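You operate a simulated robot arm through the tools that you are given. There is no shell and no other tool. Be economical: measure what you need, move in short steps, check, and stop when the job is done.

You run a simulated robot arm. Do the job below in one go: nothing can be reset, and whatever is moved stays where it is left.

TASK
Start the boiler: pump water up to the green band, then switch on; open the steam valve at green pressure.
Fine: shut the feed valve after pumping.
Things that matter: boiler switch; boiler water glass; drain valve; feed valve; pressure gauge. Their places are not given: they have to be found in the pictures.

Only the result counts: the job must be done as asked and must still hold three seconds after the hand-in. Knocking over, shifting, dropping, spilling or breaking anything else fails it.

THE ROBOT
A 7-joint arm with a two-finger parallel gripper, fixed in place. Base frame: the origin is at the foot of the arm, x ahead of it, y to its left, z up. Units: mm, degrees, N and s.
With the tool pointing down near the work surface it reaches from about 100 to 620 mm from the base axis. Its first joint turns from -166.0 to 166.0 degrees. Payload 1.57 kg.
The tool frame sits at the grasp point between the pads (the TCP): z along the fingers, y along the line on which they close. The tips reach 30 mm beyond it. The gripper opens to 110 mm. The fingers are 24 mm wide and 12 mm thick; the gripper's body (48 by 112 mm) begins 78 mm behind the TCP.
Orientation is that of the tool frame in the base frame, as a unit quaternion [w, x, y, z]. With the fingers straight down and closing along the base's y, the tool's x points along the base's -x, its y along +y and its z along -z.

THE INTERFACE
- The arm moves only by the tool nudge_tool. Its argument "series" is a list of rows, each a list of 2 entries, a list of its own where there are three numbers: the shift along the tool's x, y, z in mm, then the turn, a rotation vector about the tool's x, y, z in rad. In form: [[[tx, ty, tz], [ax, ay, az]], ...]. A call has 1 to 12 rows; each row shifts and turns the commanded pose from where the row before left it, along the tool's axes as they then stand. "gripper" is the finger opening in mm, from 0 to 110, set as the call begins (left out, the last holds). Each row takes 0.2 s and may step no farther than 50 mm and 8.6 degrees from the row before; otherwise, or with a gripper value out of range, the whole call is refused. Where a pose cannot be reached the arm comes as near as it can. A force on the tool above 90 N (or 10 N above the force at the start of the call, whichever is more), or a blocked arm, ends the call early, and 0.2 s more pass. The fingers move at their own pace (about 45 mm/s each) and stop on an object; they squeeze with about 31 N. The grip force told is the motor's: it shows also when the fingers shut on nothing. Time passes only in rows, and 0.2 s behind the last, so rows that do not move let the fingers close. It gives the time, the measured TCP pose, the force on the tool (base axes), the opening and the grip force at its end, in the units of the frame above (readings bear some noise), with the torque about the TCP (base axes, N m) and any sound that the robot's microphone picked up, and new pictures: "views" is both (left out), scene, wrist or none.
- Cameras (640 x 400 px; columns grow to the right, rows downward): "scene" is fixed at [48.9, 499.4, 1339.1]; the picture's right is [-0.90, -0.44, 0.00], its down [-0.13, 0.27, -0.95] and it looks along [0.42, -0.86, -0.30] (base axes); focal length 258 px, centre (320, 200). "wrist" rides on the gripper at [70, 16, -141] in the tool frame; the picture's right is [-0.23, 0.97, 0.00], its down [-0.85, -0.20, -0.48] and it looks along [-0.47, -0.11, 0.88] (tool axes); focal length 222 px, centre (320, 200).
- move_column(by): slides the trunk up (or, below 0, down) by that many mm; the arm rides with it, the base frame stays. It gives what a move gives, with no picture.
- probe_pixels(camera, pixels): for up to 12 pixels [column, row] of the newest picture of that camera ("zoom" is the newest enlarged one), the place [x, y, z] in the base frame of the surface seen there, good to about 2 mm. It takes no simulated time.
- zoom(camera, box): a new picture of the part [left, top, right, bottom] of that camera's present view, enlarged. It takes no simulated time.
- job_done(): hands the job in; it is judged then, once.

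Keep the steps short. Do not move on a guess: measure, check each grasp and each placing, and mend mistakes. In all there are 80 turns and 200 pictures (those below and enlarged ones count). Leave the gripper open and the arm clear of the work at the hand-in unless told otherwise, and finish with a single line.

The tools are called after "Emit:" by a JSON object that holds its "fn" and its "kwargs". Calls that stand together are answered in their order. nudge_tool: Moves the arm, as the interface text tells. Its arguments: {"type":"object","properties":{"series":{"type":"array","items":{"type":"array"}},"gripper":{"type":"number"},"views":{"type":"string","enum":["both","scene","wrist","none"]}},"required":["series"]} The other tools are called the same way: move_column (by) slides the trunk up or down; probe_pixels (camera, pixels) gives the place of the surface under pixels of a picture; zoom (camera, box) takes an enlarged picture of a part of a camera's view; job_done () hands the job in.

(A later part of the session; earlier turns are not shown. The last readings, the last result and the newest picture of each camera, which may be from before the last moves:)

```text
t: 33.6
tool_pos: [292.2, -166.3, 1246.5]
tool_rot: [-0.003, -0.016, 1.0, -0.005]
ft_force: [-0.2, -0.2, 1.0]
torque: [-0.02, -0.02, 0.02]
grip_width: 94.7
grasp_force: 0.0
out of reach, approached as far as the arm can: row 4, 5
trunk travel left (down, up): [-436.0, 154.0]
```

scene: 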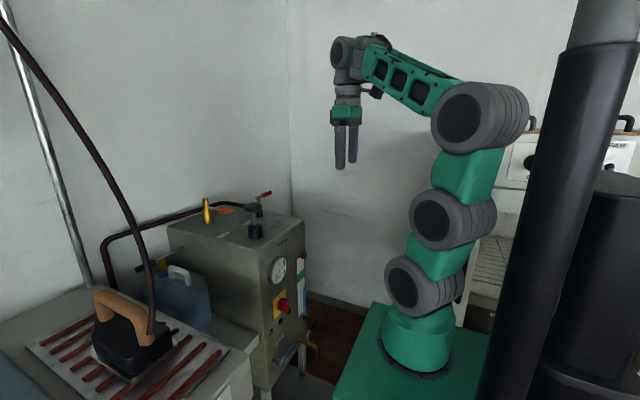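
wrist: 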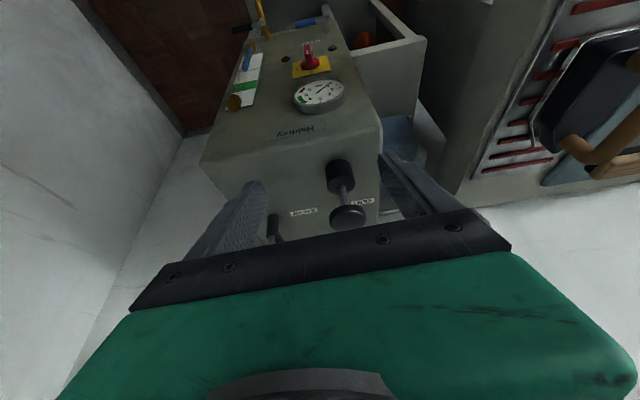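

Start-like shape again, TCP (292,-166,1247), tool vertical, elbow well bent. Lower the trunk 400, then descend with the arm in small steps.

Emit:
{"fn": "move_column", "kwargs": {"by": -400}}

Emit:
{"fn": "nudge_tool", "kwargs": {"series": [[[0, 0, 10], [0, 0, 0]], [[0, 0, 20], [0, 0, 0]], [[0, 0, 20], [0, 0, 0]], [[0, 0, 20], [0, 0, 0]], [[0, 0, 20], [0, 0, 0]], [[0, 0, 20], [0, 0, 0]], [[0, 0, 20], [0, 0, 0]], [[0, 0, 20], [0, 0, 0]], [[0, 0, 20], [0, 0, 0]]], "views": "both"}}

```text
t: 37.4
tool_pos: [291.6, -166.4, 846.2]
tool_rot: [-0.003, -0.015, 1.0, -0.005]
ft_force: [0.2, -0.1, 0.4]
torque: [-0.03, -0.02, -0.01]
grip_width: 95.1
grasp_force: 0.1
trunk travel left (down, up): [-36.0, 554.0]
```

```text
t: 39.4
tool_pos: [293.2, -170.6, 667.6]
tool_rot: [-0.015, -0.016, 1.0, 0.007]
ft_force: [1.2, 0.7, -0.5]
torque: [0.0, 0.0, 0.03]
grip_width: 95.1
grasp_force: 0.2
trunk travel left (down, up): [-36.0, 554.0]
```

scene: 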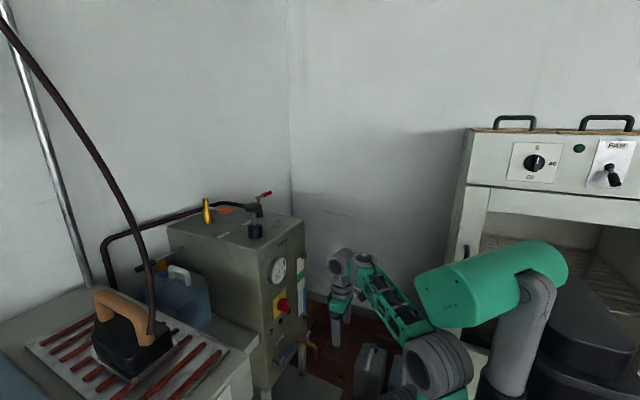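
wrist: 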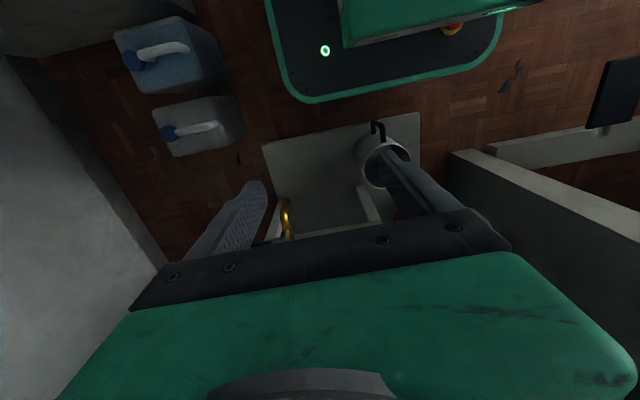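

This works well. Now forward to about (430,-165,600), closing the gripper, to view the feed lever.

Emit:
{"fn": "nudge_tool", "kwargs": {"series": [[[-10, 0, 5], [0, 0, 0]], [[-20, 0, 10], [0, 0, 0]], [[-20, 0, 10], [0, 0, 0]], [[-20, 0, 10], [0, 0, 0]], [[-20, 0, 10], [0, 0, 0]], [[-20, 0, 10], [0, 0, 0]], [[-20, 0, 10], [0, 0, 0]], [[-10, 0, 5], [0, 0, 0]]], "gripper": 0, "views": "both"}}

```text
t: 40.4
tool_pos: [333.0, -217.0, 707.9]
tool_rot: [0.046, 0.063, 0.996, -0.047]
ft_force: [0.2, 0.0, -1.3]
torque: [0.07, 0.05, 0.01]
grip_width: 6.8
grasp_force: 0.2
trunk travel left (down, up): [-36.0, 554.0]
stopped in row 4: the arm was blocked; the commanded pose is now the measured one
```

scene: 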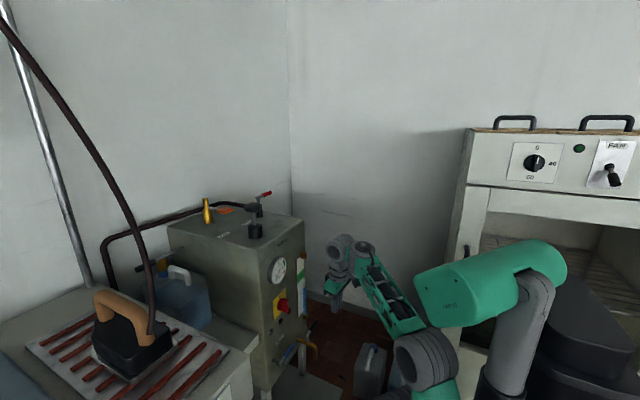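
wrist: 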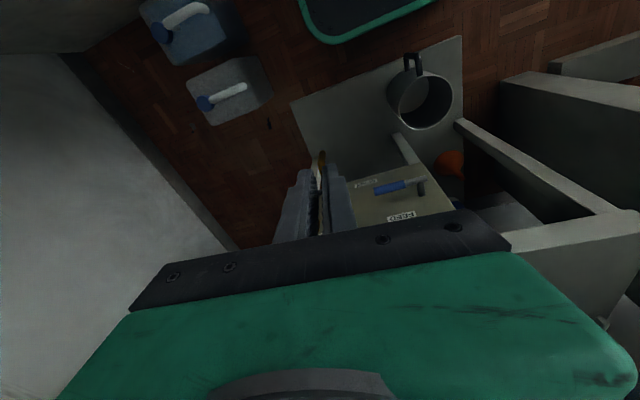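

The arm got blocked and deflected. The green capsule on the post (scene (490,285)), which rides with the trunk, may be touching the elbow (440,360). I'll measure.

Emit:
{"fn": "probe_pixels", "kwargs": {"camera": "scene", "pixels": [[430, 285], [470, 320], [550, 250], [445, 345], [425, 365], [520, 300], [345, 245], [390, 290], [505, 365], [465, 365], [455, 392], [560, 300]]}}

Emit:
{"fn": "zoom", "kwargs": {"camera": "scene", "box": [300, 220, 600, 400]}}

```text
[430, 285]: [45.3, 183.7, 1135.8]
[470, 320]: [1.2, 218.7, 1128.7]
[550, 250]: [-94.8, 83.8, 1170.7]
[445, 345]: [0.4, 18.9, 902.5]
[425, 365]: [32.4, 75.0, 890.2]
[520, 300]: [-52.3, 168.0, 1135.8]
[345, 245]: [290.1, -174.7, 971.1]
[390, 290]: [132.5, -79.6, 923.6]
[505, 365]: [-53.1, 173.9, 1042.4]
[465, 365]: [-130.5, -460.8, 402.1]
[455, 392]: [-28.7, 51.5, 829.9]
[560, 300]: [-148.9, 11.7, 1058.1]
```

```text
2.13 times, centred on (450, 310) of scene
```

zoom: 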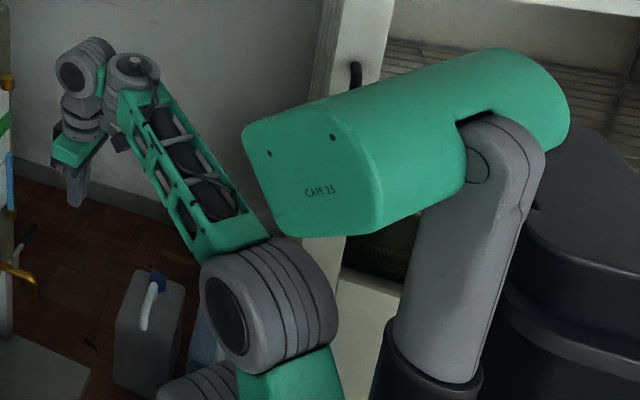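

The capsule is far above the elbow, so the block may be the rear of the arm near the post. I'll try slow forward-only steps from here.

Emit:
{"fn": "nudge_tool", "kwargs": {"series": [[[-6, 0, 0], [0, 0, 0]], [[-12, 4, 0], [0, 0, 0]], [[-12, 4, 0], [0, 0, 0]], [[-12, 4, 0], [0, 0, 0]]], "views": "wrist"}}

```text
t: 41.4
tool_pos: [375.9, -207.6, 701.3]
tool_rot: [0.039, 0.062, 0.996, -0.042]
ft_force: [-1.0, -0.1, 0.6]
torque: [-0.03, -0.01, 0.01]
grip_width: 0.0
grasp_force: 21.1
trunk travel left (down, up): [-36.0, 554.0]
```

wrist: 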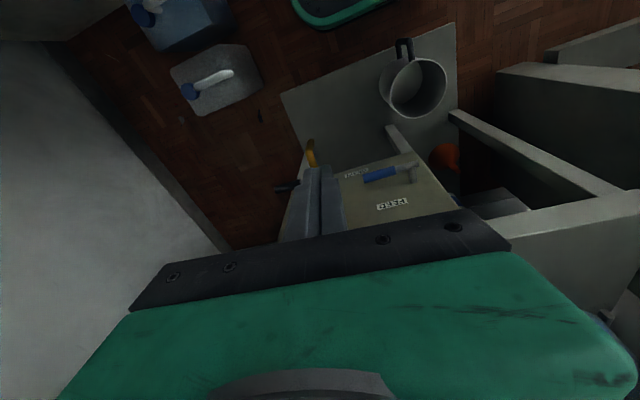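

Moving freely. I'll correct the small twist and go on to about (430,-170,640).

Emit:
{"fn": "nudge_tool", "kwargs": {"series": [[[-6, 8, 3], [-0.042, 0, -0.062]], [[-10, 10, 6], [-0.042, 0, -0.062]], [[-10, 10, 10], [0, 0, 0]], [[-10, 5, 10], [0, 0, 0]], [[-10, 0, 10], [0, 0, 0]], [[-10, 0, 10], [0, 0, 0]]], "views": "both"}}

```text
t: 42.8
tool_pos: [436.9, -178.3, 657.0]
tool_rot: [0.04, -0.002, 0.999, -0.002]
ft_force: [-0.3, 0.4, -0.3]
torque: [-0.02, -0.01, -0.01]
grip_width: 0.1
grasp_force: 20.9
trunk travel left (down, up): [-36.0, 554.0]
```

scene: 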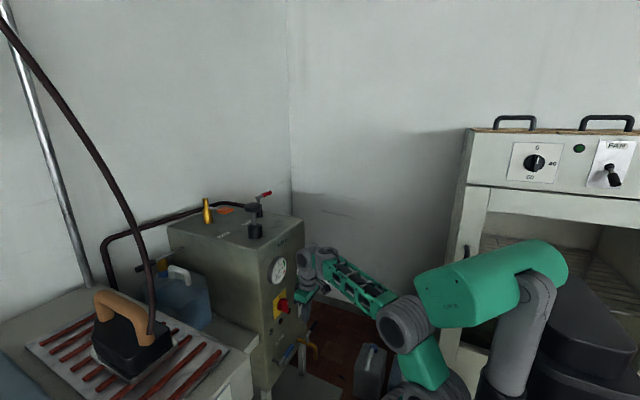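
wrist: 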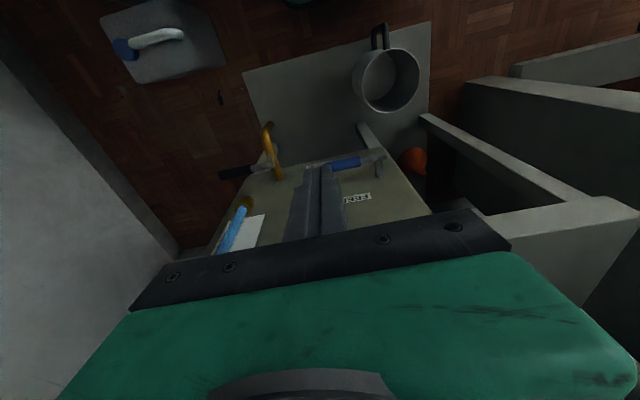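

Arm shape is healthy. A vertical hand would bump the switch above the lever, so I'll tilt the tool outward to about 45°.

Emit:
{"fn": "nudge_tool", "kwargs": {"series": [[[0, 0, 0], [0, -0.08, 0]], [[0, 0, 0], [0, -0.12, 0]], [[0, 0, 0], [0, -0.12, 0]], [[0, 0, 0], [0, -0.12, 0]], [[0, 0, 0], [0, -0.12, 0]], [[0, 0, 0], [0, -0.12, 0]]], "views": "both"}}

```text
t: 44.2
tool_pos: [437.0, -176.9, 656.8]
tool_rot: [0.371, -0.002, 0.929, -0.002]
ft_force: [-0.4, -0.1, 0.1]
torque: [0.02, 0.0, -0.01]
grip_width: 0.1
grasp_force: 21.1
trunk travel left (down, up): [-36.0, 554.0]
```

scene: 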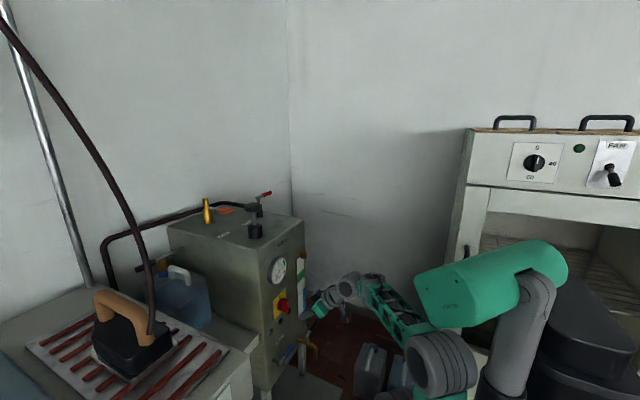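
wrist: 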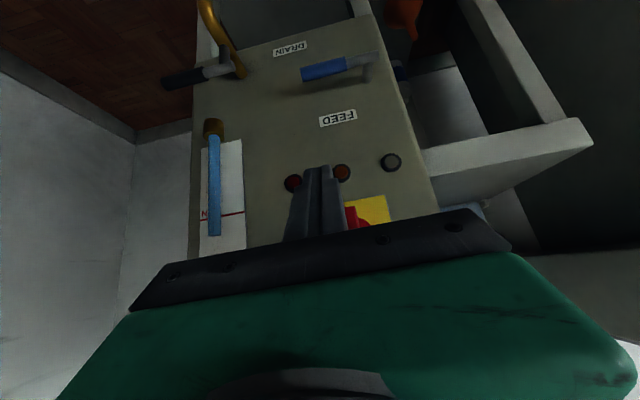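

Great, tilt 44° without trouble and a clear view. I'll measure the feed lever's ends and pivot.

Emit:
{"fn": "probe_pixels", "kwargs": {"camera": "wrist", "pixels": [[305, 74], [325, 69], [345, 65], [360, 62], [374, 60], [369, 78], [170, 82], [205, 72], [225, 65], [235, 60], [338, 118], [290, 48]]}}

Emit:
{"fn": "zoom", "kwargs": {"camera": "wrist", "box": [150, 20, 420, 190]}}

```text
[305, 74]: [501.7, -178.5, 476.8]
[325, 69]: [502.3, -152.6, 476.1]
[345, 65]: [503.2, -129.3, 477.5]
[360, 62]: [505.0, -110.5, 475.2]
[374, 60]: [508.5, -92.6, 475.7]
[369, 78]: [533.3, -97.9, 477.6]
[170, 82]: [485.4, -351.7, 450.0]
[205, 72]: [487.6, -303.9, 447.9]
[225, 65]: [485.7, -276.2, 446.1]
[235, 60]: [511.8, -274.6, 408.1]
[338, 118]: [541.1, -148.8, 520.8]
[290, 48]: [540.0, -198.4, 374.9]
```

```text
2.35 times, centred on (285, 105) of wrist
```

zoom: 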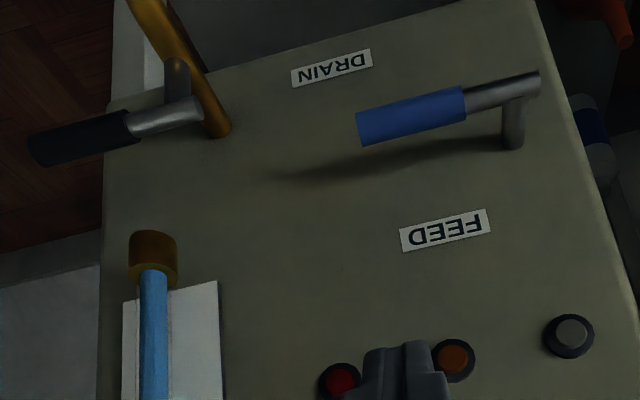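

Pivot is at (y -99, z 476), lever tip y -184, at x 503. I'll use the closed fingertips as a peg: go above the lever's outer half, TCP (502,-159,520).

Emit:
{"fn": "nudge_tool", "kwargs": {"series": [[[5, 2, 10], [0, 0, 0]], [[6, 2, 19], [0, 0, 0]], [[6, 2, 19], [0, 0, 0]], [[6, 2, 19], [0, 0, 0]], [[6, 2, 19], [0, 0, 0]], [[6, 2, 19], [0, 0, 0]], [[6, 3, 19], [0, 0, 0]], [[6, 3, 20], [0, 0, 0]]], "views": "both"}}

```text
t: 46.0
tool_pos: [501.3, -161.0, 520.1]
tool_rot: [0.372, -0.001, 0.928, -0.002]
ft_force: [-0.4, 0.9, -0.6]
torque: [0.02, -0.02, 0.02]
grip_width: 0.0
grasp_force: 21.2
trunk travel left (down, up): [-36.0, 554.0]
```

scene: 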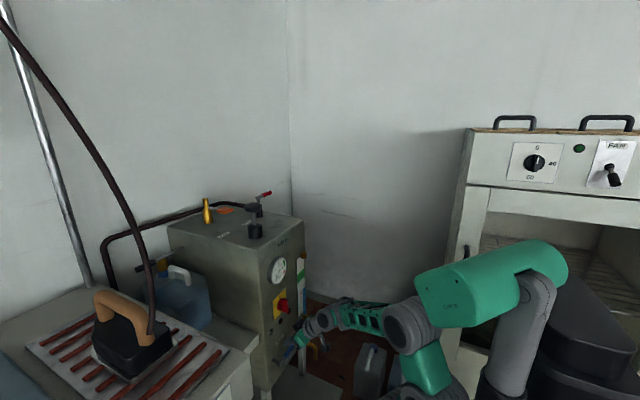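
wrist: 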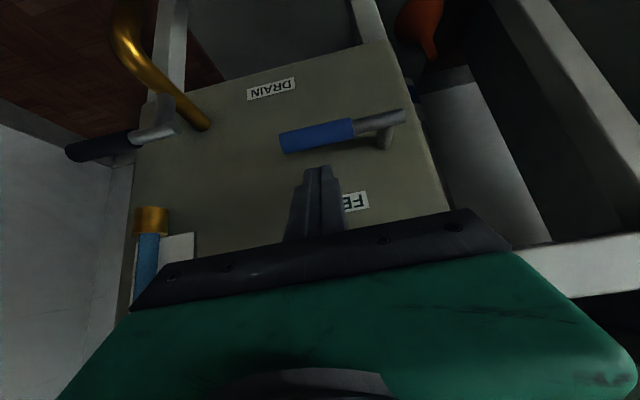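

Precisely above. Push down gently, 28 mm in small steps.

Emit:
{"fn": "nudge_tool", "kwargs": {"series": [[[4.8, 0, 5.1], [0, 0, 0]], [[4.8, -1, 5.1], [0, 0, 0]], [[4.8, -1, 5.1], [0, 0, 0]], [[4.8, -1, 5.1], [0, 0, 0]]], "views": "wrist"}}

```text
t: 47.0
tool_pos: [504.3, -163.7, 498.8]
tool_rot: [0.378, -0.005, 0.926, -0.004]
ft_force: [17.4, 3.6, 29.3]
torque: [0.36, -0.62, 0.22]
grip_width: 0.1
grasp_force: 22.0
trunk travel left (down, up): [-36.0, 554.0]
```

wrist: 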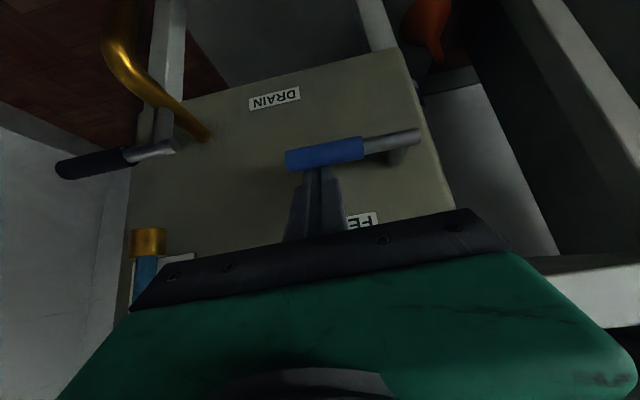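

Resistance of ~30 N; I'll check whether the lever turned at all.

Emit:
{"fn": "probe_pixels", "kwargs": {"camera": "wrist", "pixels": [[295, 158], [320, 151], [350, 146], [375, 141], [405, 136]]}}

```text
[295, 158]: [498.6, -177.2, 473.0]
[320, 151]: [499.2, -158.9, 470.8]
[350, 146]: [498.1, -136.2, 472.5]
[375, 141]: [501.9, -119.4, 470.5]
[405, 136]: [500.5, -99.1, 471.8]
```

The lever didn't turn downward (stop at z≈472). So it opens upward. I'll lift off, back out, and come in underneath the lever along the tool axis.

Emit:
{"fn": "nudge_tool", "kwargs": {"series": [[[-9, 0, -9], [0, 0, 0]], [[-8, 0, -9], [0, 0, 0]], [[15, 1, -8], [0, 0, 0]], [[15, 1, -8], [0, 0, 0]], [[16, 1, -9], [0, 0, 0]], [[16, 1, -9], [0, 0, 0]]], "views": "none"}}

```text
t: 48.4
tool_pos: [433.9, -159.7, 499.4]
tool_rot: [0.37, -0.002, 0.929, -0.002]
ft_force: [0.0, 0.1, 0.0]
torque: [0.02, 0.02, -0.01]
grip_width: 0.1
grasp_force: 21.2
trunk travel left (down, up): [-36.0, 554.0]
```

Now advance 68 mm along the fingers, passing under the bar.

Emit:
{"fn": "nudge_tool", "kwargs": {"series": [[[-1, 0, 14], [0, 0, 0]], [[-1, 0, 18], [0, 0, 0]], [[-1, 0, 18], [0, 0, 0]], [[-1, 0, 18], [0, 0, 0]]], "views": "both"}}

```text
t: 49.4
tool_pos: [482.6, -159.9, 450.6]
tool_rot: [0.372, -0.002, 0.928, -0.001]
ft_force: [-0.4, -0.3, 0.1]
torque: [0.0, 0.01, 0.05]
grip_width: 0.0
grasp_force: 21.8
trunk travel left (down, up): [-36.0, 554.0]
```

scene: 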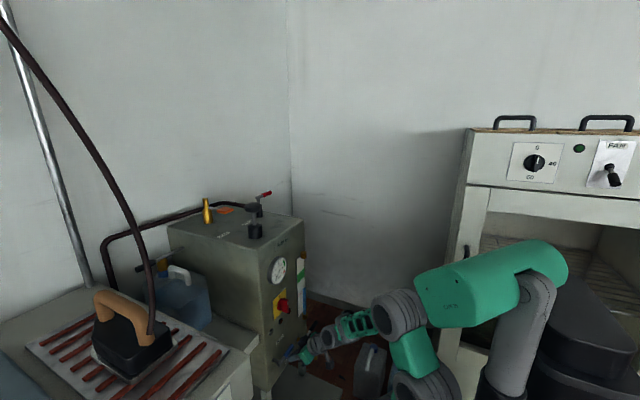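
wrist: 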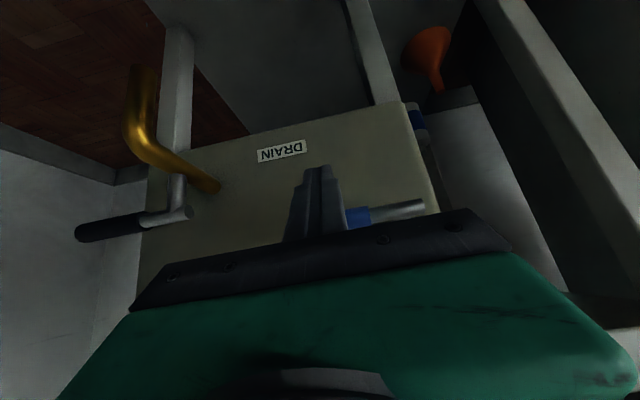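

Fingers are under the bar. Push up to about 30° in small steps.

Emit:
{"fn": "nudge_tool", "kwargs": {"series": [[[-4.1, 0, -4.3], [0, 0, 0]], [[-4.1, 0, -4.3], [0, 0, 0]], [[-4.1, -1, -4.3], [0, 0, 0]], [[-4.1, -1, -4.3], [0, 0, 0]], [[-4.1, -1.5, -4.3], [0, 0, 0]], [[-4.1, -1.5, -4.3], [0, 0, 0]], [[-4.1, -1, -4.3], [0, 0, 0]]], "views": "wrist"}}

```text
t: 51.0
tool_pos: [483.3, -166.2, 494.4]
tool_rot: [0.371, -0.002, 0.928, -0.002]
ft_force: [0.4, 0.4, -0.8]
torque: [0.01, 0.0, 0.0]
grip_width: 0.2
grasp_force: 21.6
trunk travel left (down, up): [-36.0, 554.0]
```

wrist: 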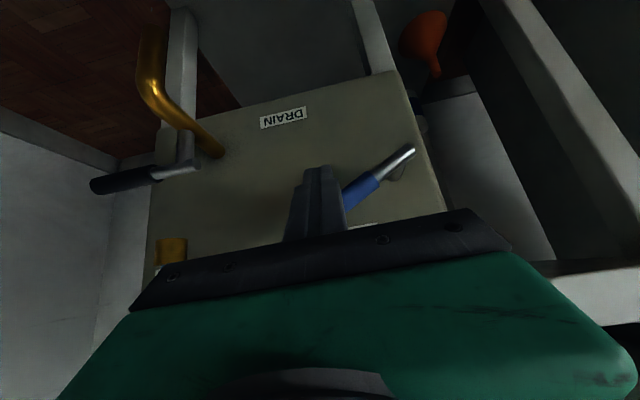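

The lever is turning up freely. Continue along the arc to 60° and then 90°.

Emit:
{"fn": "nudge_tool", "kwargs": {"series": [[[-5.4, 1, -5.6], [0, 0, 0]], [[-5.4, 2, -5.6], [0, 0, 0]], [[-5.4, 2.5, -5.6], [0, 0, 0]], [[-5.4, 3, -5.6], [0, 0, 0]], [[-5.4, 4, -5.6], [0, 0, 0]], [[-3.2, 6, -3.3], [0, 0, 0]], [[-3.2, 7.5, -3.3], [0, 0, 0]], [[-3.2, 7.5, -3.3], [0, 0, 0]], [[-3.2, 7.5, -3.3], [0, 0, 0]], [[-3.2, 7.5, -3.3], [0, 0, 0]]], "views": "both"}}

```text
t: 53.2
tool_pos: [483.3, -118.1, 554.9]
tool_rot: [0.371, -0.001, 0.929, -0.002]
ft_force: [0.6, -4.9, -2.4]
torque: [-0.09, 0.05, -0.14]
grip_width: 0.0
grasp_force: 21.2
trunk travel left (down, up): [-36.0, 554.0]
```

scene: 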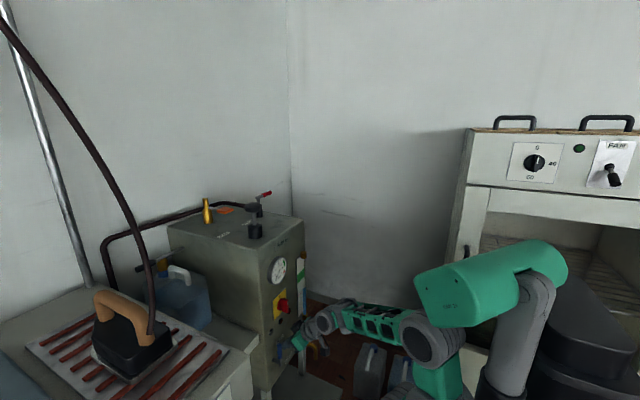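
wrist: 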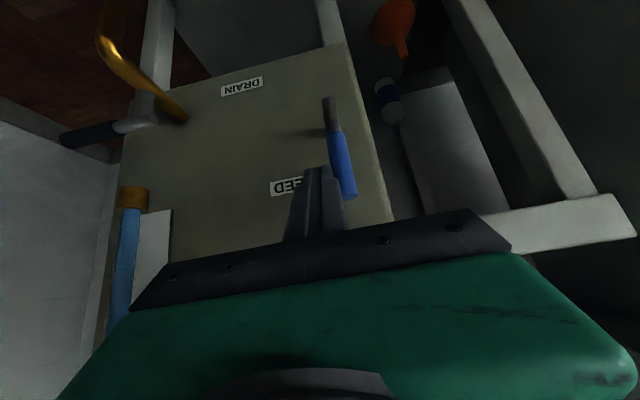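

Nearly vertical. Probe the lever line, then nudge a little more in +y to reach the stop.

Emit:
{"fn": "probe_pixels", "kwargs": {"camera": "wrist", "pixels": [[329, 103], [335, 140], [345, 185]]}}

Emit:
{"fn": "nudge_tool", "kwargs": {"series": [[[0, 3, 0], [0, 0, 0]], [[0, 3, 0], [0, 0, 0]], [[0, 2, 0], [0, 0, 0]]], "views": "wrist"}}

```text
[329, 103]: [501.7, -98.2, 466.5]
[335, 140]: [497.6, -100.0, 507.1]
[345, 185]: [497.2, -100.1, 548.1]
```

```text
t: 54.0
tool_pos: [483.7, -115.8, 555.3]
tool_rot: [0.371, 0.003, 0.929, -0.007]
ft_force: [1.1, -47.4, -4.8]
torque: [-0.82, 0.06, -1.07]
grip_width: 0.1
grasp_force: 21.4
trunk travel left (down, up): [-36.0, 554.0]
```

wrist: 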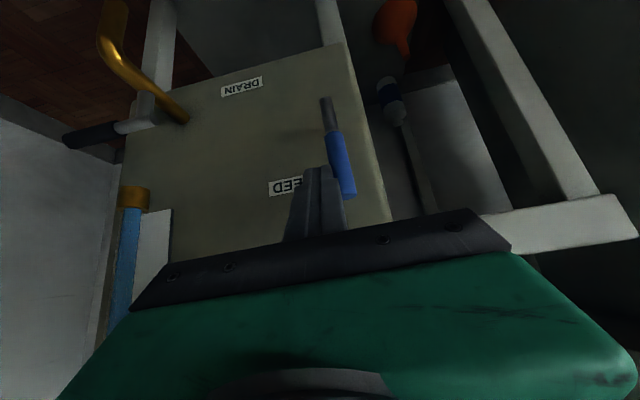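

The feed lever is firmly at its stop, upright: open. Now back off from it and raise the trunk to return to the pump.

Emit:
{"fn": "nudge_tool", "kwargs": {"series": [[[0, -10, 0], [0, 0, 0]], [[0, 0, -15], [0, 0, 0]], [[0, 0, -20], [0, 0, 0]], [[8, 0, -20], [0, 0, 0]], [[12, 0, -20], [0, 0, 0]]], "views": "none"}}

Emit:
{"fn": "move_column", "kwargs": {"by": 400}}

Emit:
{"fn": "move_column", "kwargs": {"by": 130}}

Emit:
{"fn": "nudge_tool", "kwargs": {"series": [[[0, 0, 0], [0, 0, 0]]], "views": "scene"}}

```text
t: 55.2
tool_pos: [417.6, -118.8, 596.3]
tool_rot: [0.37, -0.002, 0.929, -0.001]
ft_force: [1.6, -0.2, 0.2]
torque: [-0.01, 0.03, 0.01]
grip_width: 0.0
grasp_force: 21.4
trunk travel left (down, up): [-36.0, 554.0]
```

```text
t: 59.0
tool_pos: [417.9, -118.2, 996.6]
tool_rot: [0.371, -0.001, 0.929, -0.002]
ft_force: [-0.7, 0.6, 0.4]
torque: [0.01, 0.04, -0.01]
grip_width: 0.0
grasp_force: 21.5
trunk travel left (down, up): [-436.0, 154.0]
```

```text
t: 60.6
tool_pos: [418.3, -117.9, 1126.7]
tool_rot: [0.371, -0.002, 0.929, -0.002]
ft_force: [0.2, -0.1, -0.5]
torque: [0.02, -0.01, 0.01]
grip_width: 0.0
grasp_force: 21.3
trunk travel left (down, up): [-566.0, 24.0]
```

```text
t: 61.0
tool_pos: [419.2, -118.2, 1125.7]
tool_rot: [0.37, -0.002, 0.929, -0.002]
ft_force: [0.0, 1.0, 0.1]
torque: [0.05, -0.01, 0.02]
grip_width: 0.1
grasp_force: 21.5
trunk travel left (down, up): [-566.0, 24.0]
```

scene: 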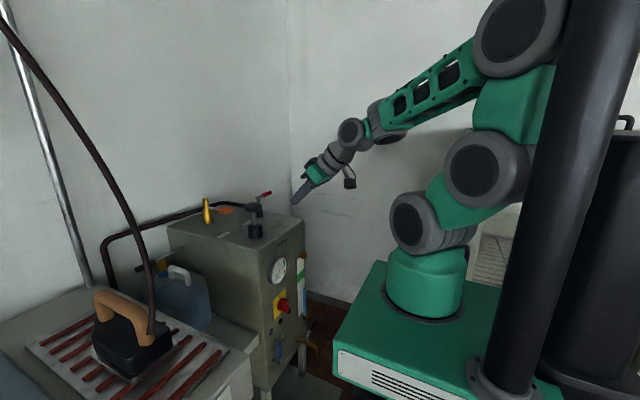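

Arm shape is good. Move forward so that the closed fingertips are over the knob: TCP (591,-137,1119).

Emit:
{"fn": "nudge_tool", "kwargs": {"series": [[[-8, -1, 8], [0, 0, 0]], [[-14, -2, 14], [0, 0, 0]], [[-14, -2, 14], [0, 0, 0]], [[-14, -2, 14.5], [0, 0, 0]], [[-14, -2, 14.5], [0, 0, 0]], [[-14, -2, 14.5], [0, 0, 0]], [[-14, -2, 14.5], [0, 0, 0]], [[-14, -3, 14.5], [0, 0, 0]], [[-14, -3, 15], [0, 0, 0]]], "views": "both"}}

```text
t: 63.0
tool_pos: [590.2, -137.0, 1120.0]
tool_rot: [0.371, -0.002, 0.929, -0.002]
ft_force: [-0.2, -0.1, -0.2]
torque: [-0.02, -0.02, 0.0]
grip_width: 0.0
grasp_force: 21.1
trunk travel left (down, up): [-566.0, 24.0]
```

scene: 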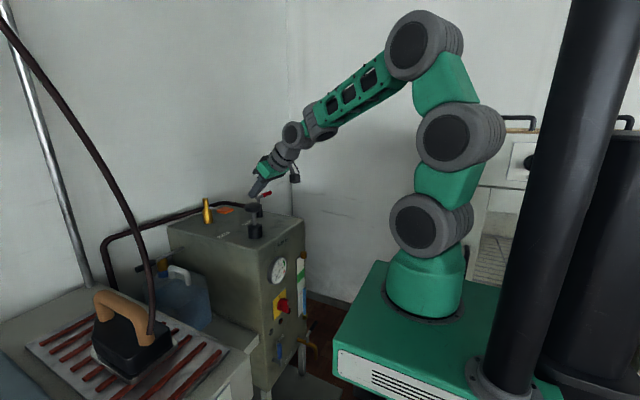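
wrist: 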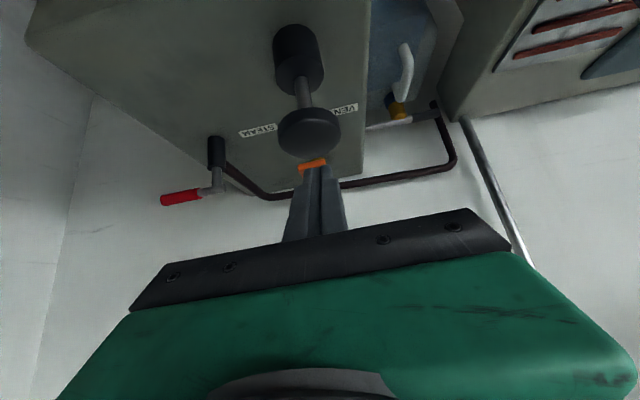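

Fingertips are above the knob. One full press: down 61 mm, then up 45.

Emit:
{"fn": "nudge_tool", "kwargs": {"series": [[[6.9, 0, 7.25], [0, 0, 0]], [[6.9, 0, 7.25], [0, 0, 0]], [[6.9, 0, 7.25], [0, 0, 0]], [[6.9, 0, 7.25], [0, 0, 0]], [[6.9, 0, 7.25], [0, 0, 0]], [[6.9, 0, 7.25], [0, 0, 0]]], "views": "both"}}

Emit:
{"fn": "zoom", "kwargs": {"camera": "scene", "box": [284, 246, 324, 326]}}

```text
t: 64.4
tool_pos: [589.4, -136.3, 1061.1]
tool_rot: [0.372, -0.003, 0.928, -0.002]
ft_force: [3.2, -1.5, 9.9]
torque: [0.02, -0.18, -0.02]
grip_width: 0.0
grasp_force: 20.9
trunk travel left (down, up): [-566.0, 24.0]
```

scene: 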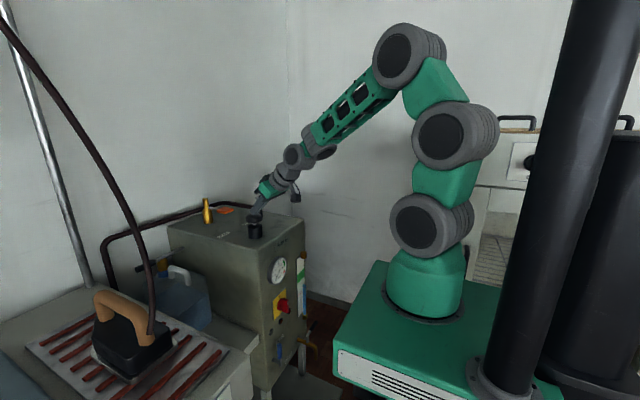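
wrist: 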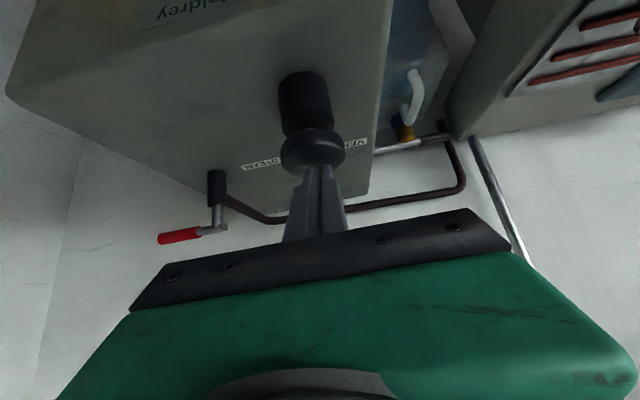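

```text
5.00 times, centred on (304, 286) of scene
```

zoom: 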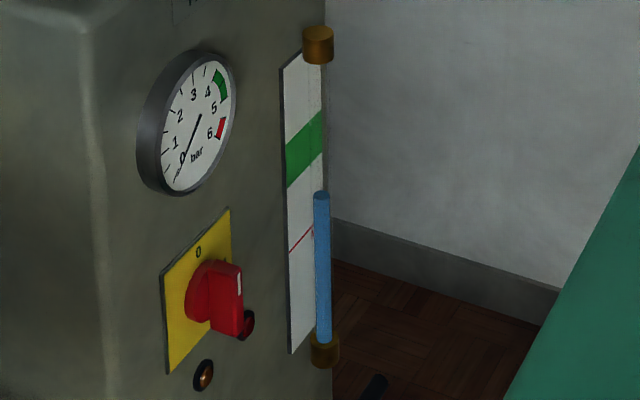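

The level rose (zoom row 210→194). I'll measure the level and band heights.

Emit:
{"fn": "probe_pixels", "kwargs": {"camera": "zoom", "pixels": [[321, 200], [321, 215], [290, 148], [290, 184], [319, 115], [319, 148], [318, 228], [292, 248], [321, 330], [318, 60]]}}

Emit:
{"fn": "nudge_tool", "kwargs": {"series": [[[-7.6, 0, -8], [0, 0, 0]], [[-12.4, 0, -13], [0, 0, 0]], [[-10.3, 0, -10.9], [0, 0, 0]], [[0, 0, 0], [0, 0, 0]], [[10.3, 0, 10.9], [0, 0, 0]], [[12.4, 0, 13], [0, 0, 0]], [[8.3, 0, 8.7], [0, 0, 0]], [[0, 0, 0], [0, 0, 0]]], "views": "scene"}}

Emit:
{"fn": "zoom", "kwargs": {"camera": "scene", "box": [284, 246, 324, 326]}}

```text
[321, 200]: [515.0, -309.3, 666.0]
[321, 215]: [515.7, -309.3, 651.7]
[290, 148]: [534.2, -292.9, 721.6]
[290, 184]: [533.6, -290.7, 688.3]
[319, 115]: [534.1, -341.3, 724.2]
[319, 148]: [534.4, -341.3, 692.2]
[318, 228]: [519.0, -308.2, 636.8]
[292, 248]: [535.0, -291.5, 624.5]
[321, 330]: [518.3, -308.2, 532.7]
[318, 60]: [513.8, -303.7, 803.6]
```

```text
t: 66.2
tool_pos: [589.9, -136.9, 1060.1]
tool_rot: [0.372, -0.003, 0.928, -0.001]
ft_force: [2.2, -2.1, 9.5]
torque: [-0.01, -0.15, 0.07]
grip_width: 0.0
grasp_force: 21.5
trunk travel left (down, up): [-566.0, 24.0]
```

scene: 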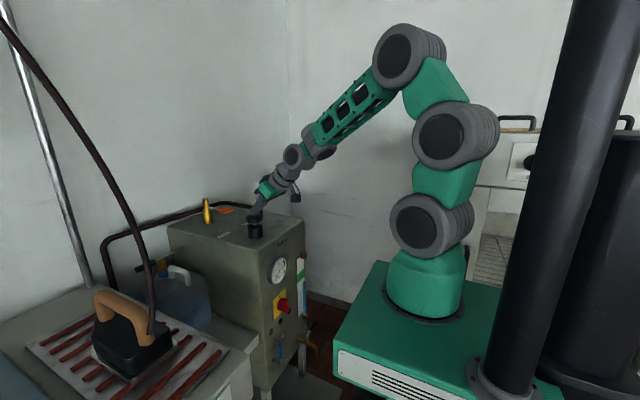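

```text
5.00 times, centred on (304, 286) of scene
```

zoom: 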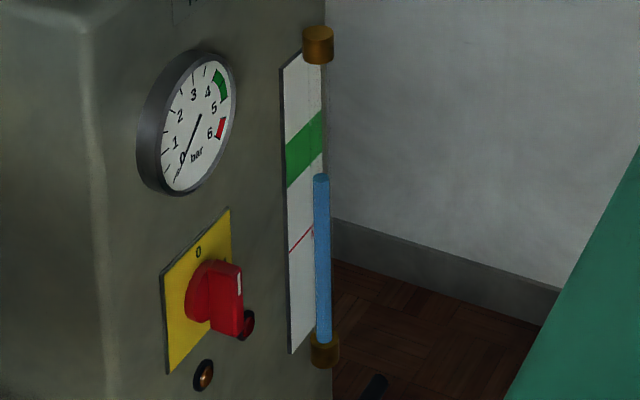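

Each stroke adds about 16 mm; the band spans z≈690–723 and level is now ≈686. One more stroke and check.

Emit:
{"fn": "nudge_tool", "kwargs": {"series": [[[-7.6, 0, -8], [0, 0, 0]], [[-12.4, 0, -13], [0, 0, 0]], [[-10.3, 0, -10.9], [0, 0, 0]], [[0, 0, 0], [0, 0, 0]], [[10.3, 0, 10.9], [0, 0, 0]], [[12.4, 0, 13], [0, 0, 0]], [[7.6, 0, 8], [0, 0, 0]], [[0, 0, 0], [0, 0, 0]]], "views": "scene"}}

Emit:
{"fn": "zoom", "kwargs": {"camera": "scene", "box": [284, 246, 324, 326]}}

Emit:
{"fn": "probe_pixels", "kwargs": {"camera": "zoom", "pixels": [[321, 148], [321, 152], [321, 156], [321, 160], [321, 164], [321, 168], [321, 172], [321, 176], [321, 180]]}}

```text
t: 68.0
tool_pos: [589.6, -136.7, 1060.3]
tool_rot: [0.372, -0.003, 0.928, -0.001]
ft_force: [2.9, 1.3, 10.3]
torque: [0.05, -0.2, 0.15]
grip_width: 0.3
grasp_force: 21.1
trunk travel left (down, up): [-566.0, 24.0]
```

scene: 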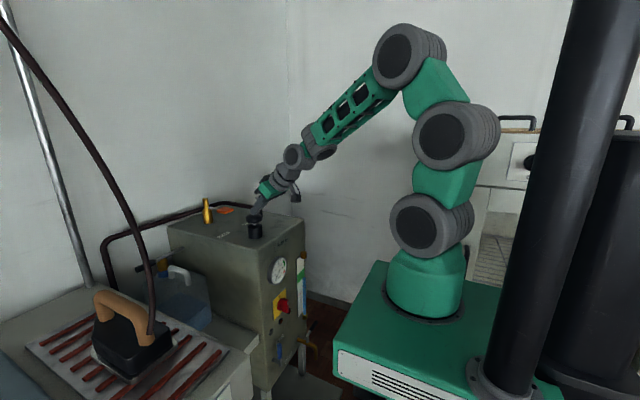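

```text
5.00 times, centred on (304, 286) of scene
```

zoom: 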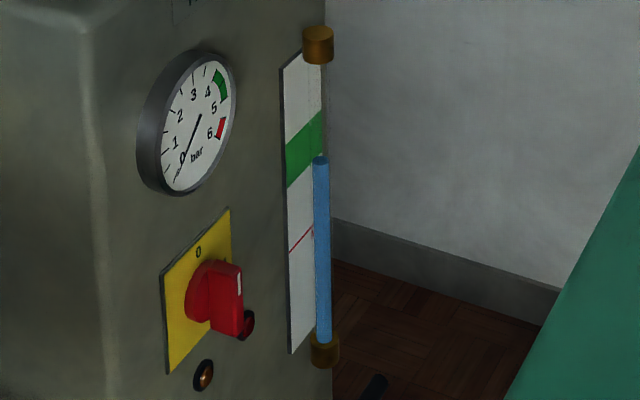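

```text
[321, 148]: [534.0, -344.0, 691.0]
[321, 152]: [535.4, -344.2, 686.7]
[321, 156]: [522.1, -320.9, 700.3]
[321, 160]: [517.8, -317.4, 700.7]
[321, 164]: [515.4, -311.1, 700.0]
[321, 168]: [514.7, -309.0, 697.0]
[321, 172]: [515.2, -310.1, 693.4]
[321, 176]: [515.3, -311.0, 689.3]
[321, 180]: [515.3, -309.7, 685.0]
```

Level is 700.5, inside the band (690–723) but low. A half stroke (20 mm) to reach the middle.

Emit:
{"fn": "nudge_tool", "kwargs": {"series": [[[-6.9, 0, -7.25], [0, 0, 0]], [[-6.9, 0, -7.25], [0, 0, 0]], [[0, 0, 0], [0, 0, 0]], [[6.9, 0, 7.25], [0, 0, 0]], [[6.9, 0, 7.25], [0, 0, 0]], [[0, 0, 0], [0, 0, 0]]], "views": "scene"}}

Emit:
{"fn": "zoom", "kwargs": {"camera": "scene", "box": [284, 246, 324, 326]}}

Emit:
{"fn": "probe_pixels", "kwargs": {"camera": "zoom", "pixels": [[321, 140], [321, 144], [321, 148], [321, 152], [321, 156], [321, 160], [321, 164], [321, 168]]}}

```text
t: 69.4
tool_pos: [590.1, -136.9, 1060.6]
tool_rot: [0.372, -0.003, 0.928, -0.002]
ft_force: [-0.4, 0.9, 10.7]
torque: [0.01, -0.11, -0.02]
grip_width: 0.1
grasp_force: 20.8
trunk travel left (down, up): [-566.0, 24.0]
```

scene: 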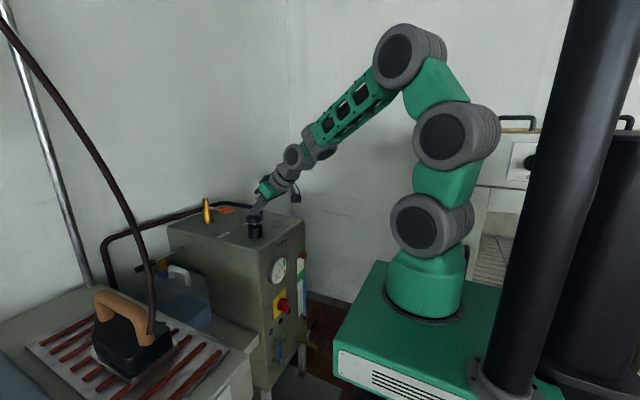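

```text
5.00 times, centred on (304, 286) of scene
```

zoom: 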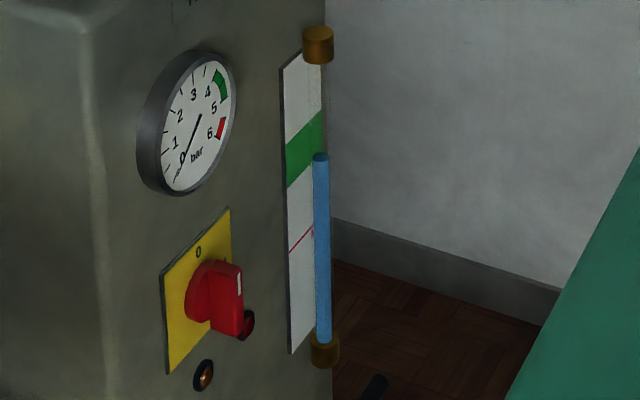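

```text
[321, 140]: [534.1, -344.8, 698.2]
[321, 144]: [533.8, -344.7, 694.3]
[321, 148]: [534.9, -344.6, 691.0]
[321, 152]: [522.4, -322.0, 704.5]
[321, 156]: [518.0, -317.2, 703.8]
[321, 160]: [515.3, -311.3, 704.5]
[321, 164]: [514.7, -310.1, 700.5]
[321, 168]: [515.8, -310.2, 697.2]
```

Level 704, mid-band. Now go shut the feed valve: lift off the knob, pull back to (440,-70), and lower the trunk by 510.

Emit:
{"fn": "nudge_tool", "kwargs": {"series": [[[-10, 0, -10], [0, 0, 0]], [[-12, 0, -13], [0, 0, 0]], [[-12, 0, -13], [0, 0, 0]], [[10, 5, -10], [0, 0, 0]], [[15, 9, -14], [0, 0, 0]], [[15, 9, -14], [0, 0, 0]], [[15, 9, -14], [0, 0, 0]], [[15, 9, -14], [0, 0, 0]], [[15, 9, -14], [0, 0, 0]], [[15, 9, -14], [0, 0, 0]], [[9, 7, -9], [0, 0, 0]]], "views": "none"}}

Emit:
{"fn": "move_column", "kwargs": {"by": -400}}

Emit:
{"fn": "move_column", "kwargs": {"by": -110}}

Emit:
{"fn": "nudge_tool", "kwargs": {"series": [[[0, 0, 0], [0, 0, 0]]], "views": "both"}}

```text
t: 71.8
tool_pos: [440.2, -70.7, 1108.3]
tool_rot: [0.37, -0.002, 0.929, -0.002]
ft_force: [-0.8, 0.3, 0.1]
torque: [0.02, 0.0, -0.01]
grip_width: 0.1
grasp_force: 21.4
trunk travel left (down, up): [-566.0, 24.0]
```

```text
t: 75.7
tool_pos: [441.0, -70.7, 709.5]
tool_rot: [0.371, -0.002, 0.929, -0.002]
ft_force: [0.2, 0.4, 0.0]
torque: [0.02, 0.01, 0.03]
grip_width: 0.0
grasp_force: 21.6
trunk travel left (down, up): [-166.0, 424.0]
```

```text
t: 77.1
tool_pos: [440.6, -71.5, 598.3]
tool_rot: [0.371, -0.002, 0.929, -0.001]
ft_force: [0.4, 0.1, -0.6]
torque: [0.01, 0.02, 0.02]
grip_width: 0.3
grasp_force: 21.3
trunk travel left (down, up): [-56.0, 534.0]
```

```text
t: 77.5
tool_pos: [440.2, -70.2, 597.6]
tool_rot: [0.37, -0.002, 0.929, -0.002]
ft_force: [-0.7, 0.3, -1.1]
torque: [0.02, -0.03, -0.02]
grip_width: 0.1
grasp_force: 21.4
trunk travel left (down, up): [-56.0, 534.0]
```

scene: 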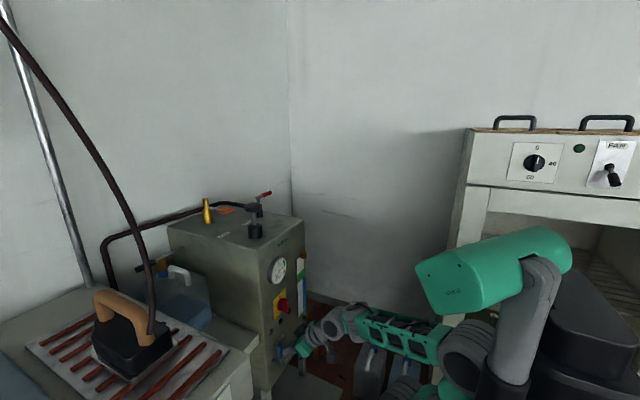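
wrist: 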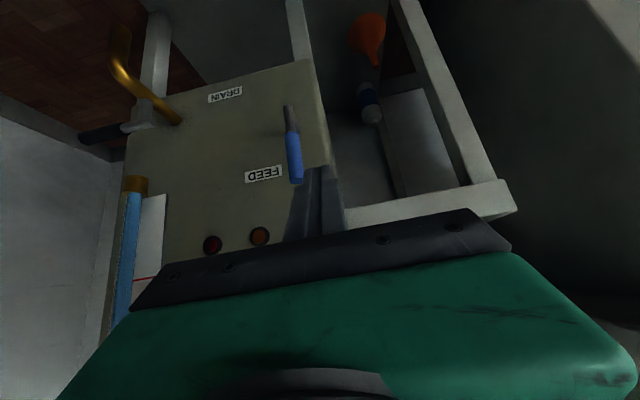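

Lever is upright at (290,155) in the wrist view, hand to its +y side. Check the pale frame near (430,205) for clearance first.

Emit:
{"fn": "probe_pixels", "kwargs": {"camera": "wrist", "pixels": [[355, 215], [430, 205], [500, 195], [440, 120], [295, 175], [287, 110], [340, 170]]}}

```text
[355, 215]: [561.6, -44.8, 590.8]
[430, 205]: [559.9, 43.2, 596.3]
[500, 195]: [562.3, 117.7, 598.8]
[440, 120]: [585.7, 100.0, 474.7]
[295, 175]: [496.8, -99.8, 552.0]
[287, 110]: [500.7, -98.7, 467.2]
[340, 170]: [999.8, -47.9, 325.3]
```

Frame front is at x≈560; the fingertips will reach only 532. Advance 86 mm along the fingers beside the lever.

Emit:
{"fn": "nudge_tool", "kwargs": {"series": [[[0, 0, 12], [0, 0, 0]], [[0, 0, 18], [0, 0, 0]], [[-0.5, 0, 18], [0, 0, 0]], [[-0.5, 0, 18], [0, 0, 0]], [[-0.5, 0, 18], [0, 0, 0]], [[0, -3, 2], [0, 0, 0]]], "views": "wrist"}}

```text
t: 78.9
tool_pos: [501.3, -73.4, 535.1]
tool_rot: [0.371, -0.003, 0.929, -0.001]
ft_force: [-1.3, -0.5, 0.9]
torque: [0.0, 0.02, 0.02]
grip_width: 0.0
grasp_force: 21.7
trunk travel left (down, up): [-56.0, 534.0]
```

wrist: 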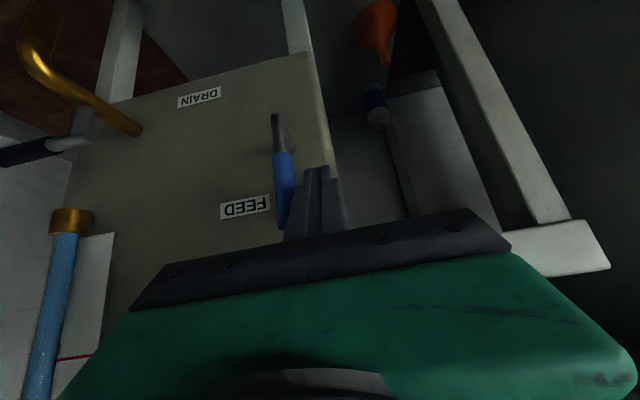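

Now sweep the lever over to -y along the arc.

Emit:
{"fn": "nudge_tool", "kwargs": {"series": [[[-1.1, -6, -1.2], [0, 0, 0]], [[-1.1, -6, -1.2], [0, 0, 0]], [[-1.1, -6, -1.2], [0, 0, 0]], [[-1.1, -6, -1.2], [0, 0, 0]], [[-1.1, -7, -1.2], [0, 0, 0]], [[1.4, -7.5, 1.4], [0, 0, 0]], [[1.4, -7.5, 1.4], [0, 0, 0]], [[1.4, -7.5, 1.4], [0, 0, 0]], [[1.4, -7.5, 1.4], [0, 0, 0]]], "views": "wrist"}}

```text
t: 80.9
tool_pos: [499.6, -135.3, 536.2]
tool_rot: [0.371, -0.003, 0.928, -0.002]
ft_force: [0.4, 0.5, -0.7]
torque: [0.0, -0.01, 0.0]
grip_width: 0.0
grasp_force: 21.6
trunk travel left (down, up): [-56.0, 534.0]
```

wrist: 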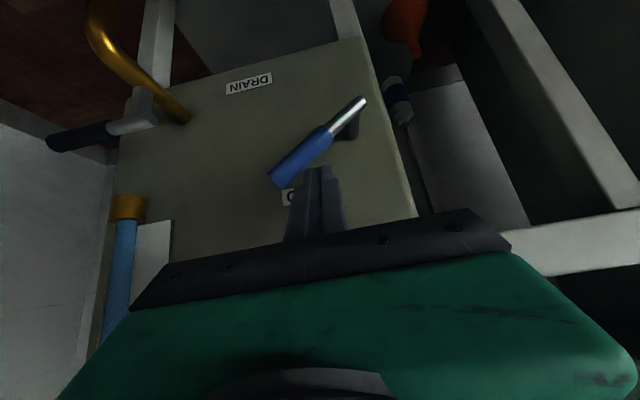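

Lever at about 35°. Continue down to the lower stop.

Emit:
{"fn": "nudge_tool", "kwargs": {"series": [[[4.1, -5, 4.35], [0, 0, 0]], [[4.1, -5, 4.35], [0, 0, 0]], [[4.1, -5, 4.35], [0, 0, 0]], [[4.1, -5, 4.35], [0, 0, 0]], [[4.1, -4, 4.35], [0, 0, 0]], [[4.1, -2, 4.35], [0, 0, 0]], [[3.5, 0, 3.6], [0, 0, 0]]], "views": "wrist"}}

```text
t: 82.5
tool_pos: [503.9, -161.3, 501.1]
tool_rot: [0.376, -0.004, 0.927, -0.005]
ft_force: [11.5, -0.4, 21.5]
torque: [0.16, -0.53, 0.12]
grip_width: 0.0
grasp_force: 21.1
trunk travel left (down, up): [-56.0, 534.0]
```

wrist: 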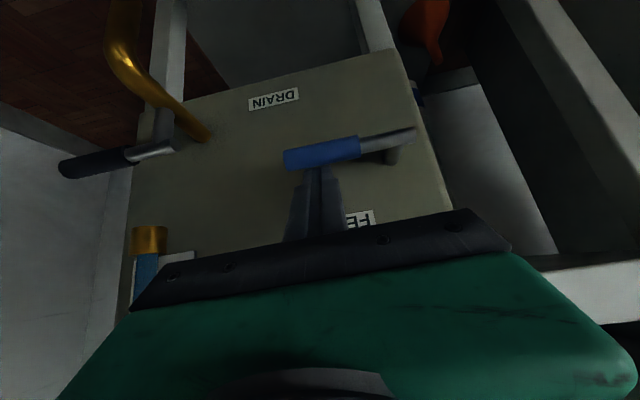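

Feed lever is back at its shut stop (21 N, horizontal). Now back off and look at the switch from (430,-100,720).

Emit:
{"fn": "nudge_tool", "kwargs": {"series": [[[-8, 0, -9], [0, 0, 0]], [[-5, 5, -14], [0, 0, 0]], [[10, 8, -18], [0, 0, 0]], [[10, 10, -20], [0, 0, 0]], [[5, 10, -20], [0, 0, 0]], [[0, 10, -20], [0, 0, 0]], [[-14, 10, -16], [0, 0, 0]], [[-16, 5, -17], [0, 0, 0]], [[-17, 5, -17], [0, 0, 0]]], "views": "none"}}

Emit:
{"fn": "move_column", "kwargs": {"by": 60}}

Emit:
{"fn": "nudge_tool", "kwargs": {"series": [[[0, 0, 0], [0, 0, 0]]], "views": "both"}}

```text
t: 84.7
tool_pos: [421.8, -79.1, 608.0]
tool_rot: [0.35, -0.019, 0.936, 0.022]
ft_force: [-0.1, 1.2, -1.1]
torque: [0.02, 0.02, 0.02]
grip_width: 0.0
grasp_force: 21.5
trunk travel left (down, up): [-56.0, 534.0]
stopped in row 9: the arm was blocked; the commanded pose is now the measured one
```

```text
t: 85.7
tool_pos: [422.2, -78.8, 667.9]
tool_rot: [0.35, -0.017, 0.936, 0.021]
ft_force: [-0.7, -0.8, 0.3]
torque: [-0.01, 0.01, 0.0]
grip_width: 0.0
grasp_force: 21.5
trunk travel left (down, up): [-116.0, 474.0]
```

```text
t: 86.1
tool_pos: [421.7, -79.2, 668.4]
tool_rot: [0.35, -0.017, 0.936, 0.021]
ft_force: [0.4, 1.0, -0.8]
torque: [-0.05, 0.04, -0.05]
grip_width: 0.0
grasp_force: 20.9
trunk travel left (down, up): [-116.0, 474.0]
```

scene: 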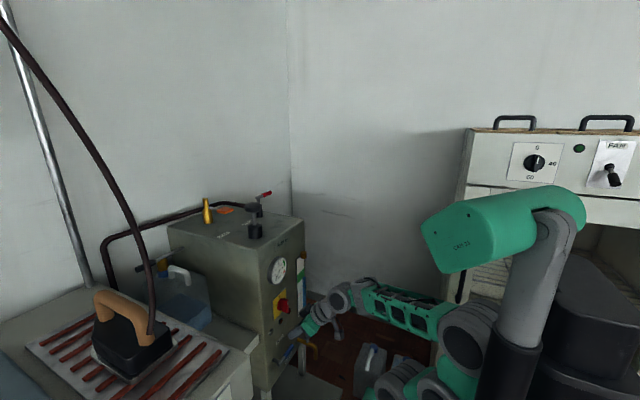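
wrist: 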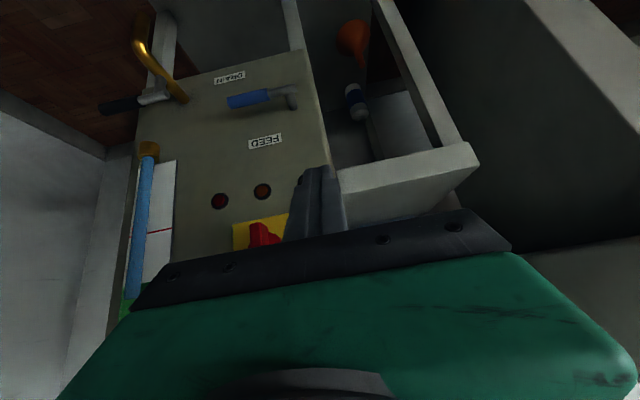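

The arm rubbed against its own post in the last row when rising; I'll use the trunk for height. Raise 70 and look.

Emit:
{"fn": "move_column", "kwargs": {"by": 90}}

Emit:
{"fn": "nudge_tool", "kwargs": {"series": [[[0, 0, 0], [0, 0, 0]]], "views": "wrist"}}

Emit:
{"fn": "zoom", "kwargs": {"camera": "wrist", "box": [150, 50, 390, 200]}}

```text
t: 87.3
tool_pos: [422.7, -78.0, 758.6]
tool_rot: [0.35, -0.02, 0.936, 0.022]
ft_force: [-0.6, -0.5, -0.4]
torque: [-0.02, -0.03, -0.01]
grip_width: 0.1
grasp_force: 21.7
trunk travel left (down, up): [-206.0, 384.0]
```

```text
t: 87.7
tool_pos: [423.4, -77.9, 758.1]
tool_rot: [0.35, -0.019, 0.936, 0.022]
ft_force: [0.2, 0.1, -0.2]
torque: [-0.03, 0.03, 0.02]
grip_width: 0.0
grasp_force: 21.4
trunk travel left (down, up): [-206.0, 384.0]
```

wrist: 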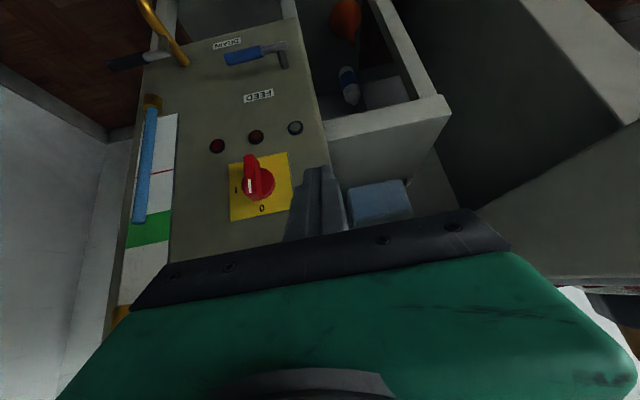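

```text
2.67 times, centred on (270, 125) of wrist
```

zoom: 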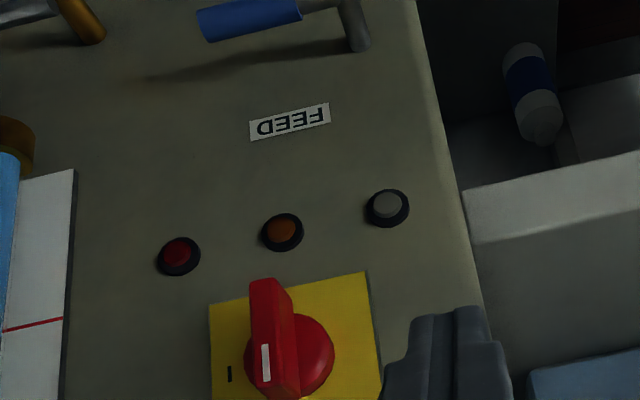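

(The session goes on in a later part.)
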